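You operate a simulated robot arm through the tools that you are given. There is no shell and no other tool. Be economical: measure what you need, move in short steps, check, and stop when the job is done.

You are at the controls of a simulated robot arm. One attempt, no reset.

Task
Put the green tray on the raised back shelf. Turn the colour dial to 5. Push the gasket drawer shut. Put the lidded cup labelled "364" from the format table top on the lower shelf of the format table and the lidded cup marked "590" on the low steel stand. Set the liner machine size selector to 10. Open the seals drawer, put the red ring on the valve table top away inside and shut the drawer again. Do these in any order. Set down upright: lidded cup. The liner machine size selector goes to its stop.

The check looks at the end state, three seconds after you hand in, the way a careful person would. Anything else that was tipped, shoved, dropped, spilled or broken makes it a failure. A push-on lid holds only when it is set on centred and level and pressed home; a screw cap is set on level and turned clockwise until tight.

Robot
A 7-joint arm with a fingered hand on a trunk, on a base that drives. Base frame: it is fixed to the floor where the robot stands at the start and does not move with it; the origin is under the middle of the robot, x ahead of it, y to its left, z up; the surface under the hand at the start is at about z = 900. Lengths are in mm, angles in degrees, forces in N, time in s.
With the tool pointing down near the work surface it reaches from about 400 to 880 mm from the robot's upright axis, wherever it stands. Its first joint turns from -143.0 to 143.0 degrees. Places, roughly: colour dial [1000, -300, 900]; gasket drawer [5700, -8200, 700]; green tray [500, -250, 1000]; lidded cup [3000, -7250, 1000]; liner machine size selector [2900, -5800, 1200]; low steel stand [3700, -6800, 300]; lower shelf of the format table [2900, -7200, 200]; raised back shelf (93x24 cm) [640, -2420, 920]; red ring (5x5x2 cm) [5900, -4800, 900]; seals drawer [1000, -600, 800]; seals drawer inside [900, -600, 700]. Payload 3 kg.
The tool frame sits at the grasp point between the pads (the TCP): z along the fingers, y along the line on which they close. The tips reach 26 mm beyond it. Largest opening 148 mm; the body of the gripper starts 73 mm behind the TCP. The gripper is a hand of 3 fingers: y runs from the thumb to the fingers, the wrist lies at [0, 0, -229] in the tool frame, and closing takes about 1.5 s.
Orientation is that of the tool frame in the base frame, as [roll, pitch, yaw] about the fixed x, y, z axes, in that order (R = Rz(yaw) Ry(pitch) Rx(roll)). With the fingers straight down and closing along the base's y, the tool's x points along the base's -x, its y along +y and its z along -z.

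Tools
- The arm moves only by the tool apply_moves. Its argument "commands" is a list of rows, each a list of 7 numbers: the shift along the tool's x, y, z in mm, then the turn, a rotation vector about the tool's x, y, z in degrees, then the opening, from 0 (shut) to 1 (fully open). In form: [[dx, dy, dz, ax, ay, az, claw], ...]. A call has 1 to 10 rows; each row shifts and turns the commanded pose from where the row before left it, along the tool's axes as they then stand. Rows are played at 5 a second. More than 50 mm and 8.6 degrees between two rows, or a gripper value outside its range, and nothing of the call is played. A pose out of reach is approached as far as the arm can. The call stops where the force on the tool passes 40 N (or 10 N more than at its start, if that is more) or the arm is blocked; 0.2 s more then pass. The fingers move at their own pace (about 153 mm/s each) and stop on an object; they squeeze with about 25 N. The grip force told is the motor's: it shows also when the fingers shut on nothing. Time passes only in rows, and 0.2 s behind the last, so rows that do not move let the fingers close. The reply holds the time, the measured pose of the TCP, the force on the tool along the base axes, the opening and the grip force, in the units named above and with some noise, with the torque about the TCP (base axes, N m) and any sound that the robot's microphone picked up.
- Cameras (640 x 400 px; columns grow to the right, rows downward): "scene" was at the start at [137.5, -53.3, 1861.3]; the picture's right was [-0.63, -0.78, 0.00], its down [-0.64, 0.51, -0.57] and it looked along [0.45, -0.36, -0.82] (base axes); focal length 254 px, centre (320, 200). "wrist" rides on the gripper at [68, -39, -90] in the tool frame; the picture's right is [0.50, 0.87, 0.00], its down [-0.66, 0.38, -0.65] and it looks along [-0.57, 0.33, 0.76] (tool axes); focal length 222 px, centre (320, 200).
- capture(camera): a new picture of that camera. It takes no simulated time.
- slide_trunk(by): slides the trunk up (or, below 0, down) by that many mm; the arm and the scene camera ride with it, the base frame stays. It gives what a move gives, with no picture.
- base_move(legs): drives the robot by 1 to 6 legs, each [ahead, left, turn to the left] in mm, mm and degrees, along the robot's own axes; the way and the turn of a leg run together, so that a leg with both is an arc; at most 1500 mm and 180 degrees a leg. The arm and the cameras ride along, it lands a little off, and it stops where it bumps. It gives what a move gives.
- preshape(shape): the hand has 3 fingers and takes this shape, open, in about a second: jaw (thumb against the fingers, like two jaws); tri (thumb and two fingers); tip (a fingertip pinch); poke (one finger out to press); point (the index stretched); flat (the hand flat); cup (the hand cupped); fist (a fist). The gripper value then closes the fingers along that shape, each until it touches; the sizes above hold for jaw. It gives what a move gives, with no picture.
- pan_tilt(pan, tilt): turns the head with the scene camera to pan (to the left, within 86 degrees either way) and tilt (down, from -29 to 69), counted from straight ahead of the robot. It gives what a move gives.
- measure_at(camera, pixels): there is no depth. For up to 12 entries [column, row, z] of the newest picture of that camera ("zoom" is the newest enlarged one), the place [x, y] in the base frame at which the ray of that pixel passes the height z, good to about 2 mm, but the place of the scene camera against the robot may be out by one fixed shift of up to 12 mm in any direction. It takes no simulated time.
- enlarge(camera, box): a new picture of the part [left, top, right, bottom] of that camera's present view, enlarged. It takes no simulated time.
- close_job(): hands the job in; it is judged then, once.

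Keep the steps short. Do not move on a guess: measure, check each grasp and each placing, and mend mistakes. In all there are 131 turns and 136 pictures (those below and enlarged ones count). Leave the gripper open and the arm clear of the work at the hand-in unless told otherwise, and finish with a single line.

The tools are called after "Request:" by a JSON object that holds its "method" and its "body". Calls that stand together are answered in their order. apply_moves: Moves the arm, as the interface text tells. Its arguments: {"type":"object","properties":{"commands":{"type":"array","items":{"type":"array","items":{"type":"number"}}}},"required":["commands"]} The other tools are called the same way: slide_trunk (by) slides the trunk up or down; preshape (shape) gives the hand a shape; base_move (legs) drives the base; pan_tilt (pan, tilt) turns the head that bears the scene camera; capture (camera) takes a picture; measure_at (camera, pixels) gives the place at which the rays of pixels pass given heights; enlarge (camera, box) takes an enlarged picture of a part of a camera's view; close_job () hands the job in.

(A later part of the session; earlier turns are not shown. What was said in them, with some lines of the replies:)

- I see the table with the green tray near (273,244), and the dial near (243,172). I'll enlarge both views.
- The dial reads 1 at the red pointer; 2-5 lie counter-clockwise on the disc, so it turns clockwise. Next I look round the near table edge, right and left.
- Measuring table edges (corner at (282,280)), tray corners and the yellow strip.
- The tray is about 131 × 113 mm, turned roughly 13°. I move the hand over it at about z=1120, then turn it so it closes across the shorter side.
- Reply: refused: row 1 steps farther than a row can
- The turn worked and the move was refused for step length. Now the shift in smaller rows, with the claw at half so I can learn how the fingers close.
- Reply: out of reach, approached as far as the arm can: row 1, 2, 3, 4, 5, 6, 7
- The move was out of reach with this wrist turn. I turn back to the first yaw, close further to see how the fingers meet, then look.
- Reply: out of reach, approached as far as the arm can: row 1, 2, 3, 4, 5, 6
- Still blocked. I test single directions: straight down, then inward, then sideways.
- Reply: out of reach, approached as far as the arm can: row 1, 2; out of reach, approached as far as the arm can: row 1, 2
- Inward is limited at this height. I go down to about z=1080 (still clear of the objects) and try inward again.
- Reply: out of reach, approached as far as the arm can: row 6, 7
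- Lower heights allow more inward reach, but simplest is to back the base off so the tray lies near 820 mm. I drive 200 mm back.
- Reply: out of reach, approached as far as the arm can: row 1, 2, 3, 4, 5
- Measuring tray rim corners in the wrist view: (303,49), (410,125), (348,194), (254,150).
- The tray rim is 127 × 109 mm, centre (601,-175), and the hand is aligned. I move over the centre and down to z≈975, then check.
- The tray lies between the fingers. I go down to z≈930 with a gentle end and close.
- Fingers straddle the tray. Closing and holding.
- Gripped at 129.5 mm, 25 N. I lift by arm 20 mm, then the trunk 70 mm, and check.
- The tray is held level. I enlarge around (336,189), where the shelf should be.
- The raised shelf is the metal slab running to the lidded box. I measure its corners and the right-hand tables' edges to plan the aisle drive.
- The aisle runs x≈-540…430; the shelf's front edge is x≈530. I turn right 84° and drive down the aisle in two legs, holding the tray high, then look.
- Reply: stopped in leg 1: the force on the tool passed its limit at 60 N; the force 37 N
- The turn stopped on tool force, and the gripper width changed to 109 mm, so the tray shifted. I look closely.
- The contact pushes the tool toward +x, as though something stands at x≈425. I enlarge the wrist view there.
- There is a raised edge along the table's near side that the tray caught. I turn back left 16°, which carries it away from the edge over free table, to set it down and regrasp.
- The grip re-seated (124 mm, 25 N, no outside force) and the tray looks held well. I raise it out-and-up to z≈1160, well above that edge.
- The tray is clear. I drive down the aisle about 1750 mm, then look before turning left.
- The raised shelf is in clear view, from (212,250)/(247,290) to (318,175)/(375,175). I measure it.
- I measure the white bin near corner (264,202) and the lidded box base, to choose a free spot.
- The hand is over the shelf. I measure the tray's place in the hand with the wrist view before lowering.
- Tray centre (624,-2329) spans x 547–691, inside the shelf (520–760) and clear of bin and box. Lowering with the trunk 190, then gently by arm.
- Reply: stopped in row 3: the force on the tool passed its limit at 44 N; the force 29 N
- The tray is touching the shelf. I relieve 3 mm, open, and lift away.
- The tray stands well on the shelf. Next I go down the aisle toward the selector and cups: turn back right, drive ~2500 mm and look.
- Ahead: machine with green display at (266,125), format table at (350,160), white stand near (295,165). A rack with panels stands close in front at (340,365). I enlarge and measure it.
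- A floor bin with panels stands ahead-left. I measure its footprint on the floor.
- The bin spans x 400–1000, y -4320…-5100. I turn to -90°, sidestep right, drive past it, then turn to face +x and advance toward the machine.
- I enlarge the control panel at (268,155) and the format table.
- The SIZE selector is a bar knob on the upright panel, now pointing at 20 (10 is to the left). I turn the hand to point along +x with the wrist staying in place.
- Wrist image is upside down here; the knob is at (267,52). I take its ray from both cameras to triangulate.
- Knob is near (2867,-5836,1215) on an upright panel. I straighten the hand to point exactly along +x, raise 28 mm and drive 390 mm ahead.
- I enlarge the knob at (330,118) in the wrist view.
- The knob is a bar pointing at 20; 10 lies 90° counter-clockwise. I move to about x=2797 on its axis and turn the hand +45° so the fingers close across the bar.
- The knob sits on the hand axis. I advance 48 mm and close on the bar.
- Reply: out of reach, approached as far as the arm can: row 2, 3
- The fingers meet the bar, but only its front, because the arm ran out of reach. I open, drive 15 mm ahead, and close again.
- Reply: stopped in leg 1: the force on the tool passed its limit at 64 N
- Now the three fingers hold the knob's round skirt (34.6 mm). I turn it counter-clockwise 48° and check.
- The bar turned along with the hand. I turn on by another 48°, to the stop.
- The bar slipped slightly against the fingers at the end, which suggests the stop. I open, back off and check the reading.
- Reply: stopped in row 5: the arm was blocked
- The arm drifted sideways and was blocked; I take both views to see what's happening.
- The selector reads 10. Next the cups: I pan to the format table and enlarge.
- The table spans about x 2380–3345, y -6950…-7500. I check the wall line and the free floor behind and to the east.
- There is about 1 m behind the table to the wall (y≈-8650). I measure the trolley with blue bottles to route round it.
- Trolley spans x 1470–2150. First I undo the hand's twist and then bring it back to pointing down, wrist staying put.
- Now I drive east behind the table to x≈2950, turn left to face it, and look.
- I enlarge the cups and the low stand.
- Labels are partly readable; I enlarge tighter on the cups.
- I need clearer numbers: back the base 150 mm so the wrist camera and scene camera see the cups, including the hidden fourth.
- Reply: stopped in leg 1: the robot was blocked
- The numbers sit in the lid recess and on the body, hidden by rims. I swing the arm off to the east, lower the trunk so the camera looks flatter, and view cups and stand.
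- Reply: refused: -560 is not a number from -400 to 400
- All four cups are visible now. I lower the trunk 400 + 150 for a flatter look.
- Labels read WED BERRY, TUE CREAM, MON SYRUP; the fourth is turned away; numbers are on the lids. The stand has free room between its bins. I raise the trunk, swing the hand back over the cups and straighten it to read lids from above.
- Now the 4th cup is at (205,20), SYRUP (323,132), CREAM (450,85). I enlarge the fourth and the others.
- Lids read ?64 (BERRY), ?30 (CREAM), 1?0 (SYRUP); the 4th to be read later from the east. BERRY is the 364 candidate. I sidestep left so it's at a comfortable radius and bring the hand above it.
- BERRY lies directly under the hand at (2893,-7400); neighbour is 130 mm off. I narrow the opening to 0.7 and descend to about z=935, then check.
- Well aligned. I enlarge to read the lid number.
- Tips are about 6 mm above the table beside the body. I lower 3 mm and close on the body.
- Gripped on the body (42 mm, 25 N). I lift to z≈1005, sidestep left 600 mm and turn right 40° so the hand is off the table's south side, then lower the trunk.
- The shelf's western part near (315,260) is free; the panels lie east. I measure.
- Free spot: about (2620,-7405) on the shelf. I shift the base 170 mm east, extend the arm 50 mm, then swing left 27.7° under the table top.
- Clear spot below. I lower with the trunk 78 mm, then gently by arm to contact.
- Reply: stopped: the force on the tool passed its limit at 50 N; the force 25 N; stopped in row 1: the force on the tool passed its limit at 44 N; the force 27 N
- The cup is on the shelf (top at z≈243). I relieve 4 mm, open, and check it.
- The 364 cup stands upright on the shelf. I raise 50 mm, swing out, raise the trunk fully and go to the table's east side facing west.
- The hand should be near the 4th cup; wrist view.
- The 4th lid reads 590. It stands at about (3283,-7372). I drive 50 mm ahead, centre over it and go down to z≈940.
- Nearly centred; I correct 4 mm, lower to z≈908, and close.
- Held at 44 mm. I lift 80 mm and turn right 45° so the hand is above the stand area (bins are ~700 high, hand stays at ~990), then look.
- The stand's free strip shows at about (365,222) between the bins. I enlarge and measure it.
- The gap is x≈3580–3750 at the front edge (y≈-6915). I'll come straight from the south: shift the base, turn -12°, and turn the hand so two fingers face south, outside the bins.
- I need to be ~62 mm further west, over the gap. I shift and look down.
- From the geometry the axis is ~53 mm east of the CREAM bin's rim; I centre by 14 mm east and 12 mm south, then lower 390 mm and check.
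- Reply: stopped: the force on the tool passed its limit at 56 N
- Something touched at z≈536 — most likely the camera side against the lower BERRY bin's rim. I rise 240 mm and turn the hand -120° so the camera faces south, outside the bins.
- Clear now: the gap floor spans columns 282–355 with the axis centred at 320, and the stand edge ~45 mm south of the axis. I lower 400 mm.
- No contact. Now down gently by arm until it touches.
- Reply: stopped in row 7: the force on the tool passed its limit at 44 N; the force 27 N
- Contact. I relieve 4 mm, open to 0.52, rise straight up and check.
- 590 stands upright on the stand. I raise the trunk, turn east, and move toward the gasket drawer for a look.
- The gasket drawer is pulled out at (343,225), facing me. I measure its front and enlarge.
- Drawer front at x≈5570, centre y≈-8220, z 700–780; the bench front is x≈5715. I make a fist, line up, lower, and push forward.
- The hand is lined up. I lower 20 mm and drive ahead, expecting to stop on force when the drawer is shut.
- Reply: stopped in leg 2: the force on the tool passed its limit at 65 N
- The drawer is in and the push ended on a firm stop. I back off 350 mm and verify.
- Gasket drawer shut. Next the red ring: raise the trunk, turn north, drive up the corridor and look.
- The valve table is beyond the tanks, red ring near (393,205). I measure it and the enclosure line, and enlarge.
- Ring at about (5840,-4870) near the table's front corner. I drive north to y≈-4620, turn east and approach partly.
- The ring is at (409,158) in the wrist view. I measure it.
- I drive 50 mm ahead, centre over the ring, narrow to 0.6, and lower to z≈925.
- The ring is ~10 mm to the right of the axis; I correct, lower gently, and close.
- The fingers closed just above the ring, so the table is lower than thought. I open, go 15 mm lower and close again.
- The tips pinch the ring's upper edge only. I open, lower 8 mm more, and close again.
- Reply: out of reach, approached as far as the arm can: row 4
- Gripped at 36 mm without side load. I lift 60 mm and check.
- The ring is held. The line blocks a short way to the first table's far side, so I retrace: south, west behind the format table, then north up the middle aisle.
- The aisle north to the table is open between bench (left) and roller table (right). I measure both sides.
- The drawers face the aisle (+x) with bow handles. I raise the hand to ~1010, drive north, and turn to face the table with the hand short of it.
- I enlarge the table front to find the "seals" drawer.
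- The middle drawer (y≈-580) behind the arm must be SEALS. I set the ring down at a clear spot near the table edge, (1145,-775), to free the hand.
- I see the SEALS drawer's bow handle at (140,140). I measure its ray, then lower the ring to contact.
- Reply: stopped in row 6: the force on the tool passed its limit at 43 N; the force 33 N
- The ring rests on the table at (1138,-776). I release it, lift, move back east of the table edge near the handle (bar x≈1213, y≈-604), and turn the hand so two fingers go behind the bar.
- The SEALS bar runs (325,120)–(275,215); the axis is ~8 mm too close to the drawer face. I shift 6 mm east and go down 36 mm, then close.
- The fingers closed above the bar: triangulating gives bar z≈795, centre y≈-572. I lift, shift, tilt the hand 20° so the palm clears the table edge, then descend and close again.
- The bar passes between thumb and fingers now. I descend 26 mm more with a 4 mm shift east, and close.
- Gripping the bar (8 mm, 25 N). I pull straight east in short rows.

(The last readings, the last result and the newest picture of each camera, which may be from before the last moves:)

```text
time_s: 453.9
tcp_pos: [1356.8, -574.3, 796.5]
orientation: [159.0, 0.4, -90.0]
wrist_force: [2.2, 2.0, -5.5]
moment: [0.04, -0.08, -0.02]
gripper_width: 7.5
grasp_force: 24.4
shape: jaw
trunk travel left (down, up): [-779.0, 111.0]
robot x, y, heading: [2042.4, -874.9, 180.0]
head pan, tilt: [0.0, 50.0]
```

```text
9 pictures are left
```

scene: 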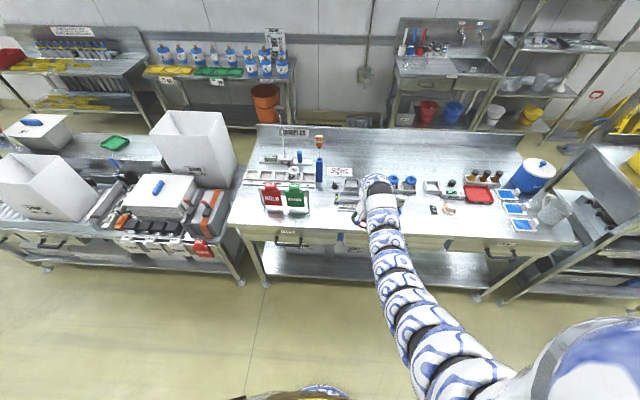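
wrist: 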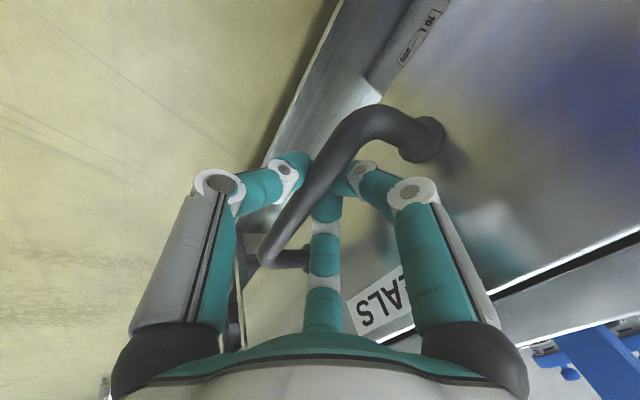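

The drawer follows. I pull 22 mm more, release, lift out, straighten the hand, and raise.

Request:
{"method": "apply_moves", "body": {"commands": [[0, -10.3, -3.8, 0, 0, 0, 0], [0, -10.3, -3.8, 0, 0, 0, 0], [0, 0, 0, 0, 0, 0, 0.35], [0, 0, 0, 0, 0, 0, 0.4], [0, 6.8, -18.8, 0, 0, 0, 0.4], [0, 6.8, -18.8, 0, 0, 0, 0.4], [0, 6.8, -18.8, 0, 0, 0, 0.4], [0, 6.8, -18.8, 0, 0, 0, 0.4], [0, 6.8, -18.8, 0, 0, 0, 0.4]]}}

Request:
{"method": "apply_moves", "body": {"commands": [[0, 0, 0, 6.7, 0, 0, 0.55], [0, 0, 0, 6.7, 0, 0, 0.55], [0, 0, 0, 6.9, 0, 0, 0.55]]}}

Request:
{"method": "slide_trunk", "body": {"by": 108}}

Request:
{"method": "base_move", "body": {"legs": [[50, 0, 0]]}}

```text
time_s: 455.9
tcp_pos: [1377.8, -573.3, 895.3]
orientation: [158.8, 0.3, -90.0]
wrist_force: [0.1, -0.6, -0.5]
moment: [0.01, -0.04, -0.01]
gripper_width: 58.6
grasp_force: 0.0
shape: jaw
trunk travel left (down, up): [-779.0, 111.0]
robot x, y, heading: [2039.5, -876.8, 180.0]
head pan, tilt: [0.0, 50.0]
```

```text
time_s: 456.6
tcp_pos: [1379.0, -572.7, 895.4]
orientation: [179.3, 0.2, -90.1]
wrist_force: [0.7, -0.1, -0.8]
moment: [-0.02, 0.01, -0.01]
gripper_width: 81.1
grasp_force: 0.0
shape: jaw
trunk travel left (down, up): [-779.0, 111.0]
robot x, y, heading: [2038.5, -878.6, 180.1]
head pan, tilt: [0.0, 50.0]
```

```text
time_s: 458.1
tcp_pos: [1378.8, -573.1, 1003.2]
orientation: [179.2, 0.3, -90.0]
wrist_force: [-0.5, 0.6, -0.2]
moment: [-0.02, 0.05, -0.02]
gripper_width: 81.3
grasp_force: 0.1
shape: jaw
trunk travel left (down, up): [-887.0, 3.0]
robot x, y, heading: [2042.5, -877.9, 180.0]
head pan, tilt: [0.0, 50.0]
```

```text
time_s: 459.0
tcp_pos: [1328.7, -573.8, 1002.1]
orientation: [179.3, 0.3, -90.0]
wrist_force: [-0.4, -0.5, 0.5]
moment: [-0.01, 0.0, -0.04]
gripper_width: 81.1
grasp_force: 0.0
shape: jaw
trunk travel left (down, up): [-887.0, 3.0]
robot x, y, heading: [1993.2, -881.0, 179.9]
head pan, tilt: [0.0, 50.0]
```

Back to the ring at (1138,-776), first above it, then a look.

Request:
{"method": "apply_moves", "body": {"commands": [[29, 27.2, 0, 0, 0, 0, 0.55], [29, 27.2, 0, 0, 0, 0, 0.55], [29, 27.2, 0, 0, 0, 0, 0.55], [29, 27.2, 0, 0, 0, 0, 0.55], [29, 27.2, 0, 0, 0, 0, 0.55], [29, 27.2, 0, 0, 0, 0, 0.55], [28.5, 27.3, 0, 0, 0, 0, 0.55], [0, 0, 20, 0, 0, 0, 0.55], [0, 0, 18, 0, 0, 0, 0.55]]}}

Request:
{"method": "capture", "body": {"camera": "wrist"}}

```text
time_s: 461.0
tcp_pos: [1140.1, -775.2, 965.5]
orientation: [179.2, 0.3, -90.0]
wrist_force: [0.2, 0.7, 0.0]
moment: [0.01, -0.02, 0.0]
gripper_width: 81.3
grasp_force: 0.1
shape: jaw
trunk travel left (down, up): [-887.0, 3.0]
robot x, y, heading: [1993.9, -876.3, 179.8]
head pan, tilt: [0.0, 50.0]
```

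```text
8 pictures are left
```

wrist: 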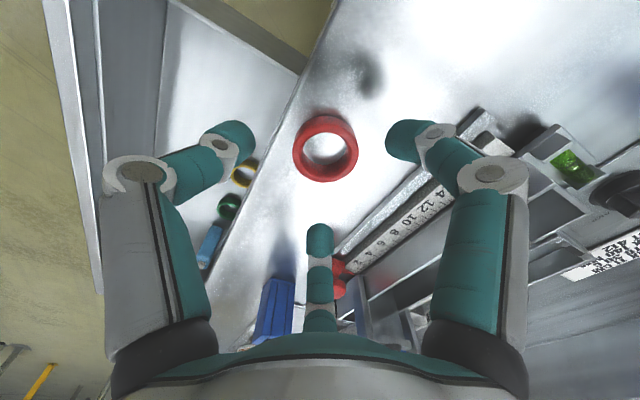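

The drawer is open and empty at its near (south) end. The ring is under the hand; I lower, close and lift.

Request:
{"method": "apply_moves", "body": {"commands": [[2, 3, 20, 0, 0, 0, 0.55], [0, 0, 12, 0, 0, 0, 0.55], [0, 0, 7, 0, 0, 0, 0.55], [0, 0, 0, 0, 0, 0, 0.35], [0, 0, 0, 0, 0, 0, 0.2], [0, 0, 0, 0, 0, 0, 0.15], [0, 0, 0, 0, 0, 0, 0.15], [0, 0, -20, 0, 0, 0, 0.15], [0, 0, -25, 0, 0, 0, 0.15]]}}

```text
time_s: 463.0
tcp_pos: [1146.3, -777.9, 978.5]
orientation: [179.1, 0.3, -89.9]
wrist_force: [0.6, -1.1, -0.1]
moment: [0.0, -0.04, 0.01]
gripper_width: 33.8
grasp_force: 25.2
shape: jaw
out of reach, approached as far as the arm can: row 2
trunk travel left (down, up): [-887.0, 3.0]
robot x, y, heading: [1991.2, -876.4, 179.7]
head pan, tilt: [0.0, 50.0]
```

Request:
{"method": "measure_at", "body": {"camera": "wrist", "pixels": [[235, 33, 870], [300, 72, 870], [172, 3, 870], [215, 75, 780], [175, 120, 800], [245, 170, 800], [90, 100, 870]]}}

```text
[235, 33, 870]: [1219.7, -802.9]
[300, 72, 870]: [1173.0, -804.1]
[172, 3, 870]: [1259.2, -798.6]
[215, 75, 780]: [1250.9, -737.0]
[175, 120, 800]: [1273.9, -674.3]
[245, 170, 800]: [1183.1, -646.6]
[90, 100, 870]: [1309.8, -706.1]
```

Drawer interior spans x≈1185–1300, y>-800. I carry the ring to (1245,-735) and lower into it.

Request:
{"method": "apply_moves", "body": {"commands": [[-10.7, -24.7, 0, 0, 0, 0, 0.15], [-10.7, -24.7, 0, 0, 0, 0, 0.15], [-10.7, -24.7, 0, 0, 0, 0, 0.15], [-10.7, -24.7, 0, 0, 0, 0, 0.15], [0, 0, 25, 0, 0, 0, 0.15], [0, 0, 25, 0, 0, 0, 0.15], [0, 0, 25, 0, 0, 0, 0.15], [0, 0, 25, 0, 0, 0, 0.15]]}}

Request:
{"method": "capture", "body": {"camera": "wrist"}}

```text
time_s: 464.8
tcp_pos: [1241.3, -733.3, 877.1]
orientation: [179.3, 0.3, -90.0]
wrist_force: [0.3, 0.0, 0.2]
moment: [0.0, 0.04, 0.0]
gripper_width: 33.5
grasp_force: 25.0
shape: jaw
trunk travel left (down, up): [-887.0, 3.0]
robot x, y, heading: [1993.2, -877.8, 179.8]
head pan, tilt: [0.0, 50.0]
```

```text
7 pictures are left
```

wrist: 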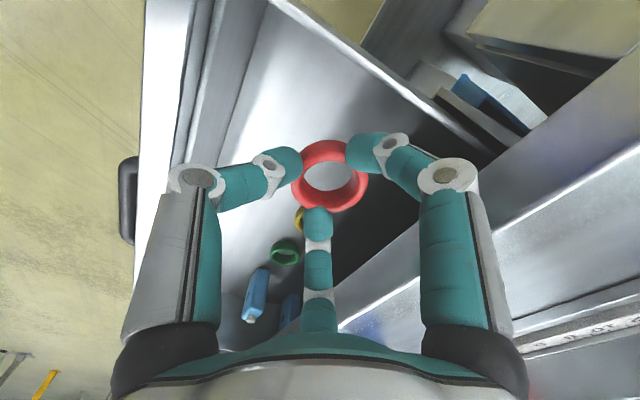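

The ring is over the free floor of the drawer. I lower further until contact.

Request:
{"method": "apply_moves", "body": {"commands": [[0, 0, 12, 0, 0, 0, 0.15], [0, 0, 12, 0, 0, 0, 0.15], [0, 0, 12, 0, 0, 0, 0.15], [0, 0, 5, 0, 0, 0, 0.15], [0, 0, 5, 0, 0, 0, 0.15], [0, 0, 5, 0, 0, 0, 0.15], [0, 0, 5, 0, 0, 0, 0.15], [0, 0, 5, 0, 0, 0, 0.15]]}}

```text
time_s: 466.6
tcp_pos: [1240.3, -733.7, 816.8]
orientation: [179.1, 0.3, -90.0]
wrist_force: [0.5, -0.5, -0.4]
moment: [0.03, 0.02, 0.03]
gripper_width: 33.7
grasp_force: 25.1
shape: jaw
trunk travel left (down, up): [-887.0, 3.0]
robot x, y, heading: [1987.9, -875.5, 179.9]
head pan, tilt: [0.0, 50.0]
```

Request:
{"method": "apply_moves", "body": {"commands": [[0, -3, 5, 0, 0, 0, 0.15], [0, -3, 5, 0, 0, 0, 0.15], [0, 0, 5, 0, 0, 0, 0.15], [0, 0, 5, 0, 0, 0, 0.15], [0, 0, 5, 0, 0, 0, 0.15]]}}

```text
time_s: 467.8
tcp_pos: [1247.3, -734.9, 791.6]
orientation: [179.2, 0.3, -90.0]
wrist_force: [0.0, 0.0, 0.6]
moment: [-0.04, 0.0, 0.0]
gripper_width: 33.6
grasp_force: 25.3
shape: jaw
trunk travel left (down, up): [-887.0, 3.0]
robot x, y, heading: [1990.2, -873.6, 179.8]
head pan, tilt: [0.0, 50.0]
```

Request:
{"method": "apply_moves", "body": {"commands": [[0, 0, 5, 0, 0, 0, 0.15], [0, 0, 5, 0, 0, 0, 0.15], [0, 0, 5, 0, 0, 0, 0.15], [0, 0, 5, 0, 0, 0, 0.15]]}}

```text
time_s: 468.8
tcp_pos: [1253.1, -732.0, 786.5]
orientation: [179.2, 0.2, -89.9]
wrist_force: [-1.1, 0.0, 0.0]
moment: [-0.02, -0.03, 0.01]
gripper_width: 33.6
grasp_force: 25.5
shape: jaw
out of reach, approached as far as the arm can: row 1, 2, 3, 4
trunk travel left (down, up): [-887.0, 3.0]
robot x, y, heading: [1993.0, -877.9, 180.1]
head pan, tilt: [0.0, 50.0]
```

The arm's reach ends here; I use the trunk, 25 mm down, watching the force.

Request:
{"method": "slide_trunk", "body": {"by": -22}}

Request:
{"method": "capture", "body": {"camera": "wrist"}}

```text
time_s: 469.3
tcp_pos: [1244.1, -733.5, 778.5]
orientation: [178.5, 0.3, -90.0]
wrist_force: [-1.0, -1.2, 25.4]
moment: [0.13, -0.4, -0.08]
gripper_width: 35.5
grasp_force: 24.5
shape: jaw
trunk travel left (down, up): [-873.0, 17.0]
robot x, y, heading: [1988.2, -875.1, 179.9]
head pan, tilt: [0.0, 50.0]
stopped: the force on the tool passed its limit at 49 N (the readings are from after the stop); the commanded pose is now the measured one
```

```text
6 pictures are left
```

wrist: 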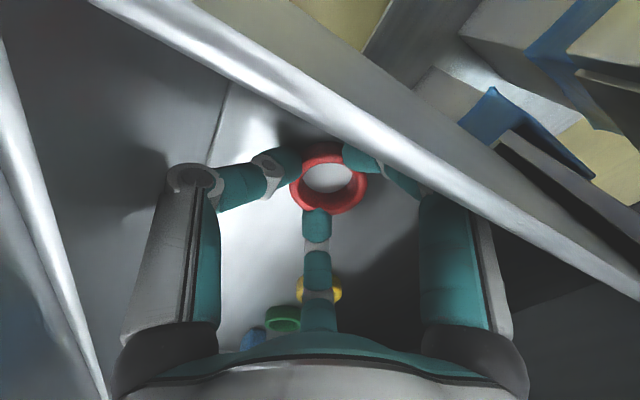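

The ring rests on the drawer floor. I ease up 3 mm, open a little, and lift straight out.

Request:
{"method": "apply_moves", "body": {"commands": [[0, 0, -3, 0, 0, 0, 0.25], [0, 0, 0, 0, 0, 0, 0.38], [0, 0, 0, 0, 0, 0, 0.4], [0, 0, -25, 0, 0, 0, 0.4], [0, 0, -30, 0, 0, 0, 0.4], [0, 0, -30, 0, 0, 0, 0.4], [0, 0, -30, 0, 0, 0, 0.4], [0, 0, -30, 0, 0, 0, 0.4]]}}

Request:
{"method": "slide_trunk", "body": {"by": 15}}

Request:
{"method": "capture", "body": {"camera": "wrist"}}

```text
time_s: 471.1
tcp_pos: [1250.7, -734.6, 924.5]
orientation: [178.7, 0.2, -90.0]
wrist_force: [0.3, -0.2, 1.2]
moment: [0.0, 0.01, -0.02]
gripper_width: 59.2
grasp_force: 0.1
shape: jaw
trunk travel left (down, up): [-873.0, 17.0]
robot x, y, heading: [1997.1, -879.6, 180.1]
head pan, tilt: [0.0, 50.0]
```

```text
time_s: 471.7
tcp_pos: [1250.3, -733.1, 938.8]
orientation: [178.7, 0.3, -90.0]
wrist_force: [-1.3, 0.4, -0.1]
moment: [0.01, -0.03, 0.01]
gripper_width: 58.9
grasp_force: 0.1
shape: jaw
trunk travel left (down, up): [-888.0, 2.0]
robot x, y, heading: [1987.0, -872.5, 179.7]
head pan, tilt: [0.0, 50.0]
```

```text
5 pictures are left
```

wrist: 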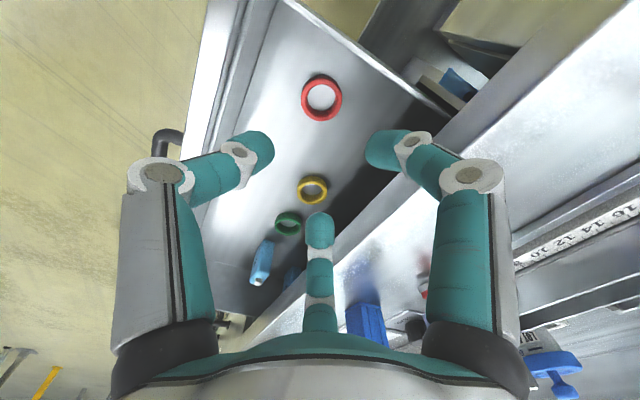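

The red ring lies in the drawer with the others. Now I make a fist, go in front of the drawer's handle, and push it shut.

Request:
{"method": "preshape", "body": {"shape": "fist"}}

Request:
{"method": "base_move", "body": {"legs": [[-50, 150, 0]]}}

Request:
{"method": "apply_moves", "body": {"commands": [[-38.5, -21.5, 0, 0, 0, 0, 0], [-38.5, -21.5, 0, 0, 0, 0, 0], [-38.5, -21.5, 0, 0, 0, 0, 0], [-38.5, -21.5, 0, 0, 0, 0, 0], [-38.5, -21.5, 0, 0, 0, 0, 0], [-38.5, -21.5, 0, 0, 0, 0, 0], [-38.5, -21.5, 0, 0, 0, 0, 0], [-38.5, -21.5, 0, 0, 0, 0, 0]]}}

```text
time_s: 472.6
tcp_pos: [1251.0, -734.5, 938.2]
orientation: [178.7, 0.3, -90.0]
wrist_force: [-0.4, -0.2, 0.0]
moment: [-0.04, 0.04, -0.03]
gripper_width: 0.0
grasp_force: 0.0
shape: fist
trunk travel left (down, up): [-888.0, 2.0]
robot x, y, heading: [1991.0, -879.4, 179.9]
head pan, tilt: [0.0, 50.0]
```

```text
time_s: 474.0
tcp_pos: [1300.4, -885.2, 938.4]
orientation: [178.7, 0.2, -90.1]
wrist_force: [0.0, -0.4, -0.4]
moment: [0.03, -0.01, 0.01]
gripper_width: 0.3
grasp_force: 0.0
shape: fist
trunk travel left (down, up): [-888.0, 2.0]
robot x, y, heading: [2042.0, -1028.4, 179.9]
head pan, tilt: [0.0, 50.0]
```

```text
time_s: 475.8
tcp_pos: [1474.1, -575.5, 936.3]
orientation: [178.7, 0.3, -90.0]
wrist_force: [0.5, 1.2, -0.2]
moment: [0.03, 0.0, 0.03]
gripper_width: 0.1
grasp_force: 0.0
shape: fist
trunk travel left (down, up): [-888.0, 2.0]
robot x, y, heading: [2037.7, -1027.1, 179.7]
head pan, tilt: [0.0, 50.0]
```

Request:
{"method": "slide_trunk", "body": {"by": -142}}

Request:
{"method": "base_move", "body": {"legs": [[120, 0, 0], [150, 0, 0]]}}

Request:
{"method": "capture", "body": {"camera": "scene"}}

```text
time_s: 477.5
tcp_pos: [1473.7, -575.3, 793.6]
orientation: [178.7, 0.4, -89.9]
wrist_force: [-0.3, 0.5, -0.8]
moment: [-0.01, -0.02, -0.04]
gripper_width: 0.0
grasp_force: 0.1
shape: fist
trunk travel left (down, up): [-746.0, 144.0]
robot x, y, heading: [2043.4, -1032.4, 180.0]
head pan, tilt: [0.0, 50.0]
```

```text
time_s: 479.7
tcp_pos: [1217.4, -574.6, 791.5]
orientation: [179.4, 0.2, -90.2]
wrist_force: [10.6, -4.8, 0.3]
moment: [0.09, 0.3, 0.04]
gripper_width: 0.1
grasp_force: 0.0
shape: fist
trunk travel left (down, up): [-746.0, 144.0]
robot x, y, heading: [1780.7, -1030.8, 179.8]
head pan, tilt: [0.0, 50.0]
stopped in leg 2: the force on the tool passed its limit at 76 N (the readings are from after the stop); the commanded pose is now the measured one
```

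```text
4 pictures are left
```

scene: 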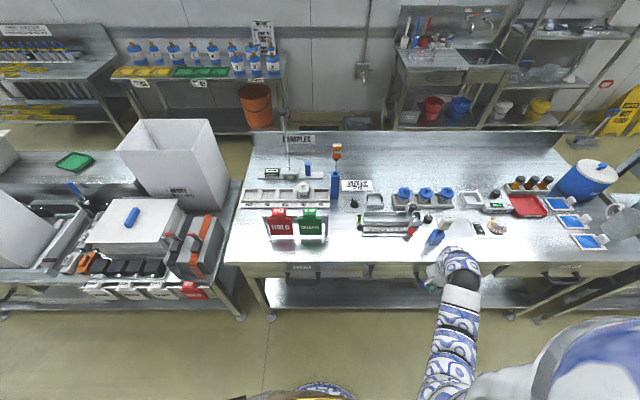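

The drawer is flush. Now the dial (axis about (1017,-280)). I back off, raise, sidestep north in front of the table, and reach over to the dial from the free side.

Request:
{"method": "base_move", "body": {"legs": [[-70, 0, 0]]}}

Request:
{"method": "slide_trunk", "body": {"by": 142}}

Request:
{"method": "preshape", "body": {"shape": "jaw"}}

Request:
{"method": "base_move", "body": {"legs": [[0, -460, 0]]}}

Request:
{"method": "apply_moves", "body": {"commands": [[20.7, 29.5, -8, 0, 0, 0, 0.5], [20.7, 29.5, -8, 0, 0, 0, 0.5], [20.7, 29.5, -8, 0, 0, 0, 0.5], [20.7, 29.5, -8, 0, 0, 0, 0.5], [20.7, 29.5, -8, 0, 0, 0, 0.5], [20.7, 29.5, -8, 0, 0, 0, 0.5], [20.7, 29.5, -8, 0, 0, 0, 0.5], [20.7, 29.5, -8, 0, 0, 0, 0.5]]}}

```text
time_s: 480.7
tcp_pos: [1287.2, -575.9, 793.3]
orientation: [179.5, 0.2, -90.1]
wrist_force: [-0.2, 0.2, 0.1]
moment: [-0.01, 0.01, -0.02]
gripper_width: 0.0
grasp_force: 0.0
shape: fist
trunk travel left (down, up): [-746.0, 144.0]
robot x, y, heading: [1851.0, -1030.5, 179.9]
head pan, tilt: [0.0, 50.0]
```

```text
time_s: 482.4
tcp_pos: [1286.9, -575.6, 934.3]
orientation: [179.4, 0.3, -90.2]
wrist_force: [-0.6, 0.9, 0.4]
moment: [-0.01, 0.03, 0.0]
gripper_width: 0.2
grasp_force: 0.1
shape: fist
trunk travel left (down, up): [-888.0, 2.0]
robot x, y, heading: [1851.5, -1028.1, 179.8]
head pan, tilt: [0.0, 50.0]
```

```text
time_s: 483.3
tcp_pos: [1288.1, -575.4, 932.9]
orientation: [179.4, 0.2, -90.0]
wrist_force: [-1.2, -0.1, -0.2]
moment: [0.0, -0.03, 0.02]
gripper_width: 147.8
grasp_force: 0.0
shape: jaw
trunk travel left (down, up): [-888.0, 2.0]
robot x, y, heading: [1848.2, -1026.1, 180.0]
head pan, tilt: [0.0, 50.0]
```

```text
time_s: 486.1
tcp_pos: [1282.9, -114.9, 933.3]
orientation: [179.4, 0.2, -89.7]
wrist_force: [-0.2, 0.4, -0.1]
moment: [-0.02, 0.02, -0.02]
gripper_width: 147.8
grasp_force: 0.1
shape: jaw
trunk travel left (down, up): [-888.0, 2.0]
robot x, y, heading: [1847.1, -569.3, -179.7]
head pan, tilt: [0.0, 50.0]
```

```text
time_s: 487.9
tcp_pos: [1046.6, -281.7, 998.5]
orientation: [179.5, 0.2, -89.8]
wrist_force: [0.1, 0.8, -1.2]
moment: [0.01, -0.02, 0.0]
gripper_width: 74.5
grasp_force: 0.0
shape: jaw
trunk travel left (down, up): [-888.0, 2.0]
robot x, y, heading: [1845.9, -564.6, -179.8]
head pan, tilt: [0.0, 50.0]
5 turns are left
```

Only 5 turns remain. I drive 28 mm ahead so the hand is over the dial and take a wrist picture.

Request:
{"method": "base_move", "body": {"legs": [[28, 0, 0]]}}

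Request:
{"method": "capture", "body": {"camera": "wrist"}}

```text
time_s: 488.7
tcp_pos: [1017.1, -280.4, 998.8]
orientation: [179.5, 0.2, -89.8]
wrist_force: [-0.5, 0.4, -1.0]
moment: [-0.03, -0.03, 0.02]
gripper_width: 74.7
grasp_force: 0.1
shape: jaw
trunk travel left (down, up): [-888.0, 2.0]
robot x, y, heading: [1824.2, -570.6, -180.0]
head pan, tilt: [0.0, 50.0]
```

```text
3 pictures are left
4 turns are left
```

wrist: 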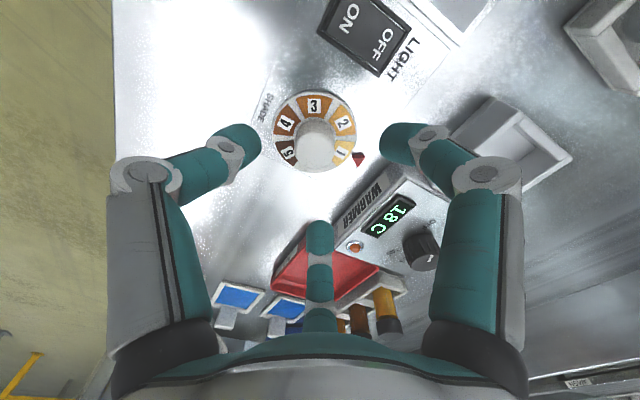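

The dial is at 1 and nearly on the hand axis. In one go: centre 4 mm, pre-turn the hand −140°, lower, grip the knob, turn clockwise 125°, regrasp, another 125°, release, rise and look.

Request:
{"method": "apply_moves", "body": {"commands": [[-2.2, -3.8, 0, 0, 0, 0, 0.4], [0, 0, 0, 0, 0, -8.24, 0.4], [0, 0, 0, 0, 0, -8.24, 0.4], [0, 0, 0, 0, 0, -8.24, 0.4], [0, 0, 0, 0, 0, -8.24, 0.4], [0, 0, 0, 0, 0, -8.24, 0.4], [0, 0, 0, 0, 0, -8.24, 0.4], [0, 0, 0, 0, 0, -8.24, 0.4], [0, 0, 0, 0, 0, -8.24, 0.4], [0, 0, 0, 0, 0, -8.24, 0.4]]}}

Request:
{"method": "apply_moves", "body": {"commands": [[0, 0, 0, 0, 0, -8.24, 0.4], [0, 0, 0, 0, 0, -8.24, 0.4], [0, 0, 0, 0, 0, -8.24, 0.4], [0, 0, 0, 0, 0, -8.24, 0.4], [0, 0, 0, 0, 0, -8.24, 0.4], [0, 0, 0, 0, 0, -8.24, 0.4], [0, 0, 0, 0, 0, -8.24, 0.4], [0, 0, 0, 0, 0, -8.24, 0.4]]}}

Request:
{"method": "apply_moves", "body": {"commands": [[0, 0, 20, 0, 0, 0, 0.4], [0, 0, 20, 0, 0, 0, 0.4], [0, 0, 13, 0, 0, 0, 0.4], [0, 0, 7, 0, 0, 0, 0.4], [0, 0, 0, 0, 0, 0, 0.2], [0, 0, 0, 0, 0, 0, 0.1], [0, 0, 0, 0, 0, 0, 0.05], [0, 0, 0, 0, 0, 0, 0.05]]}}

Request:
{"method": "apply_moves", "body": {"commands": [[0, 0, 0, 0, 0, 8.33, 0.05], [0, 0, 0, 0, 0, 8.33, 0.05], [0, 0, 0, 0, 0, 8.33, 0.05], [0, 0, 0, 0, 0, 8.33, 0.05], [0, 0, 0, 0, 0, 8.33, 0.05], [0, 0, 0, 0, 0, 8.33, 0.05], [0, 0, 0, 0, 0, 8.33, 0.05], [0, 0, 0, 0, 0, 8.33, 0.05], [0, 0, 0, 0, 0, 8.33, 0.05], [0, 0, 0, 0, 0, 8.33, 0.05]]}}

Request:
{"method": "apply_moves", "body": {"commands": [[0, 0, 0, 0, 0, 8.33, 0.05], [0, 0, 0, 0, 0, 8.33, 0.05], [0, 0, 0, 0, 0, 8.33, 0.05], [0, 0, 0, 0, 0, 8.33, 0.05], [0, 0, 0, 0, 0, 8.33, 0.05], [0, 0, 0, 0, 0, 0, 0.4], [0, 0, 0, 0, 0, 0, 0.4], [0, 0, 0, 0, 0, 0, 0.4]]}}

Request:
{"method": "apply_moves", "body": {"commands": [[0, 0, 0, 0, 0, -8.33, 0.4], [0, 0, 0, 0, 0, -8.33, 0.4], [0, 0, 0, 0, 0, -8.33, 0.4], [0, 0, 0, 0, 0, -8.33, 0.4], [0, 0, 0, 0, 0, -8.33, 0.4], [0, 0, 0, 0, 0, -8.33, 0.4], [0, 0, 0, 0, 0, -8.33, 0.4], [0, 0, 0, 0, 0, -8.33, 0.4], [0, 0, 0, 0, 0, -8.33, 0.4], [0, 0, 0, 0, 0, -8.33, 0.4]]}}

Request:
{"method": "apply_moves", "body": {"commands": [[0, 0, 0, 0, 0, -8.33, 0.4], [0, 0, 0, 0, 0, -8.33, 0.4], [0, 0, 0, 0, 0, -8.33, 0.4], [0, 0, 0, 0, 0, -8.33, 0.4], [0, 0, 0, 0, 0, -8.33, 0.4], [0, 0, 0, 0, 0, 0, 0.15], [0, 0, 0, 0, 0, 0, 0.05], [0, 0, 0, 0, 0, 0, 0.05], [0, 0, 0, 0, 0, 0, 0.05]]}}

Request:
{"method": "apply_moves", "body": {"commands": [[0, 0, 0, 0, 0, 8.33, 0.05], [0, 0, 0, 0, 0, 8.33, 0.05], [0, 0, 0, 0, 0, 8.33, 0.05], [0, 0, 0, 0, 0, 8.33, 0.05], [0, 0, 0, 0, 0, 8.33, 0.05], [0, 0, 0, 0, 0, 8.33, 0.05], [0, 0, 0, 0, 0, 8.33, 0.05], [0, 0, 0, 0, 0, 8.33, 0.05], [0, 0, 0, 0, 0, 8.33, 0.05], [0, 0, 0, 0, 0, 8.33, 0.05]]}}

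Request:
{"method": "apply_moves", "body": {"commands": [[0, 0, 0, 0, 0, 8.33, 0.05], [0, 0, 0, 0, 0, 8.33, 0.05], [0, 0, 0, 0, 0, 8.33, 0.05], [0, 0, 0, 0, 0, 8.33, 0.05], [0, 0, 0, 0, 0, 8.33, 0.05], [0, 0, 0, 0, 0, 0, 0.4], [0, 0, 0, 0, 0, 0, 0.4], [0, 0, 0, 0, 0, 0, 0.4], [0, 0, -25, 0, 0, 0, 0.5], [0, 0, -30, 0, 0, 0, 0.5]]}}

Request:
{"method": "enlarge", "body": {"camera": "wrist", "box": [240, 60, 400, 200]}}

```text
time_s: 490.9
tcp_pos: [1021.2, -278.1, 999.3]
orientation: [179.9, 0.6, -15.4]
wrist_force: [0.0, -0.3, 0.0]
moment: [-0.01, 0.03, 0.01]
gripper_width: 59.6
grasp_force: 0.1
shape: jaw
trunk travel left (down, up): [-888.0, 2.0]
robot x, y, heading: [1822.0, -563.4, -179.6]
head pan, tilt: [0.0, 50.0]
```

```text
time_s: 492.7
tcp_pos: [1022.6, -277.7, 999.7]
orientation: [-179.4, 0.2, 50.4]
wrist_force: [0.1, 0.0, 0.7]
moment: [0.01, -0.01, -0.01]
gripper_width: 59.6
grasp_force: 0.0
shape: jaw
trunk travel left (down, up): [-888.0, 2.0]
robot x, y, heading: [1822.2, -567.9, -179.7]
head pan, tilt: [0.0, 50.0]
```

```text
time_s: 494.5
tcp_pos: [1021.6, -275.8, 938.7]
orientation: [-179.4, 0.2, 50.4]
wrist_force: [-8.0, 7.2, 4.0]
moment: [0.3, 0.31, 0.03]
gripper_width: 24.1
grasp_force: 25.3
shape: jaw
trunk travel left (down, up): [-888.0, 2.0]
robot x, y, heading: [1816.6, -564.3, -180.0]
head pan, tilt: [0.0, 50.0]
```

```text
time_s: 496.7
tcp_pos: [1021.2, -278.0, 939.2]
orientation: [180.0, 0.7, -33.2]
wrist_force: [-22.3, 7.4, 8.1]
moment: [0.37, 0.59, 0.08]
gripper_width: 24.1
grasp_force: 24.7
shape: jaw
trunk travel left (down, up): [-888.0, 2.0]
robot x, y, heading: [1824.5, -562.8, -179.3]
head pan, tilt: [0.0, 50.0]
```

```text
time_s: 498.5
tcp_pos: [1022.7, -279.8, 939.8]
orientation: [179.5, 0.3, -74.7]
wrist_force: [-0.5, 0.0, 0.3]
moment: [-0.01, -0.02, -0.02]
gripper_width: 58.8
grasp_force: 0.0
shape: jaw
trunk travel left (down, up): [-888.0, 2.0]
robot x, y, heading: [1818.4, -563.9, -179.8]
head pan, tilt: [0.0, 50.0]
```

```text
time_s: 500.7
tcp_pos: [1022.3, -279.3, 938.3]
orientation: [-179.7, 0.5, 8.8]
wrist_force: [0.5, 0.4, -0.4]
moment: [0.01, -0.01, 0.01]
gripper_width: 58.8
grasp_force: 0.1
shape: jaw
trunk travel left (down, up): [-888.0, 2.0]
robot x, y, heading: [1823.2, -567.9, -179.5]
head pan, tilt: [0.0, 50.0]
```

```text
time_s: 502.7
tcp_pos: [1021.3, -279.6, 939.3]
orientation: [-179.5, 0.2, 50.3]
wrist_force: [-7.2, 2.9, 0.5]
moment: [0.17, 0.24, 0.05]
gripper_width: 26.0
grasp_force: 24.9
shape: jaw
trunk travel left (down, up): [-888.0, 2.0]
robot x, y, heading: [1821.5, -564.9, -179.8]
head pan, tilt: [0.0, 50.0]
```

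```text
time_s: 504.9
tcp_pos: [1020.5, -277.4, 939.0]
orientation: [179.8, 0.6, -33.0]
wrist_force: [-31.2, 5.7, 3.5]
moment: [0.29, 0.74, 0.3]
gripper_width: 25.0
grasp_force: 25.3
shape: jaw
trunk travel left (down, up): [-888.0, 2.0]
robot x, y, heading: [1819.2, -566.3, -179.7]
head pan, tilt: [0.0, 50.0]
```

```text
time_s: 507.1
tcp_pos: [1022.7, -279.9, 996.3]
orientation: [179.6, 0.3, -74.6]
wrist_force: [0.2, 0.0, -0.8]
moment: [-0.02, -0.01, -0.02]
gripper_width: 73.7
grasp_force: 0.1
shape: jaw
trunk travel left (down, up): [-888.0, 2.0]
robot x, y, heading: [1824.2, -563.7, -179.5]
head pan, tilt: [0.0, 50.0]
```

```text
2.86 times, centred on (320, 130) of wrist
3 turns are left
```

zoom: 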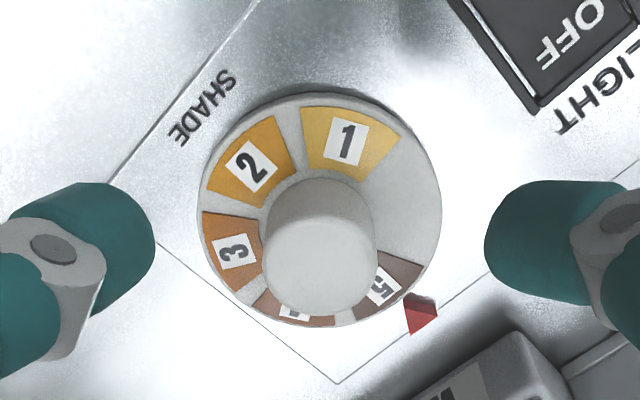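

The dial reads 5 at the red pointer. I back the hand off the table, open the gripper, and check the drawer fronts one last time.

Request:
{"method": "base_move", "body": {"legs": [[-215, 0, 0]]}}

Request:
{"method": "apply_moves", "body": {"commands": [[0, 0, 0, 0, 0, 0, 1], [0, 0, 0, 0, 0, 0, 1], [0, 0, 0, 0, 0, 0, 1]]}}

Request:
{"method": "pan_tilt", "body": {"pan": 0, "tilt": 48}}

Request:
{"method": "enlarge", "body": {"camera": "scene", "box": [150, 150, 450, 310]}}

```text
time_s: 508.8
tcp_pos: [1236.0, -277.9, 998.7]
orientation: [179.5, 0.4, -74.6]
wrist_force: [0.8, -0.1, 0.4]
moment: [0.02, 0.0, 0.0]
gripper_width: 73.8
grasp_force: 0.1
shape: jaw
trunk travel left (down, up): [-888.0, 2.0]
robot x, y, heading: [2033.3, -562.8, -180.1]
head pan, tilt: [0.0, 50.0]
```

```text
time_s: 509.6
tcp_pos: [1234.9, -277.3, 997.6]
orientation: [179.5, 0.3, -74.7]
wrist_force: [0.4, 0.8, 0.1]
moment: [0.02, 0.0, 0.03]
gripper_width: 148.0
grasp_force: 0.1
shape: jaw
trunk travel left (down, up): [-888.0, 2.0]
robot x, y, heading: [2029.9, -562.4, -179.8]
head pan, tilt: [0.0, 50.0]
```

```text
time_s: 510.2
tcp_pos: [1235.5, -276.5, 997.0]
orientation: [179.5, 0.3, -74.7]
wrist_force: [-1.2, 0.5, 0.1]
moment: [0.05, 0.01, -0.05]
gripper_width: 148.1
grasp_force: 0.1
shape: jaw
trunk travel left (down, up): [-888.0, 2.0]
robot x, y, heading: [2037.0, -559.2, -179.6]
head pan, tilt: [0.0, 48.0]
```

```text
2.13 times, centred on (300, 230) of scene
2 turns are left
```

zoom: 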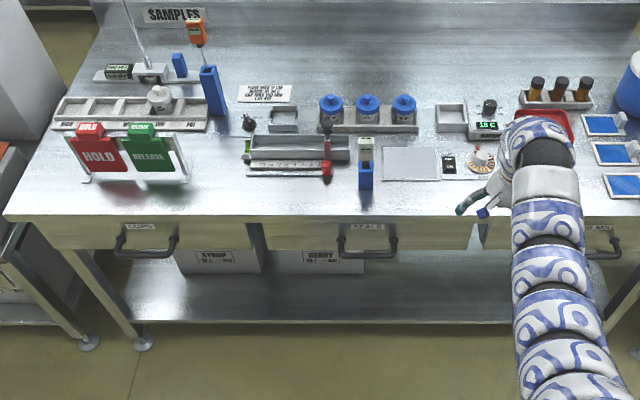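

The SEALS drawer front is flush with CUPS beside it, nothing on the table has been disturbed, and the hand is open and clear. I hand the job in.

Request:
{"method": "close_job", "body": {}}

```text
The job is handed in.
```

All tasks were carried out and the job is handed in: tray on the raised back shelf, dial at 5, gasket drawer shut, cup 364 on the lower shelf (first digit of its lid number only partly legible), cup 590 on the low steel stand, size selector at 10, red ring in the shut seals drawer.
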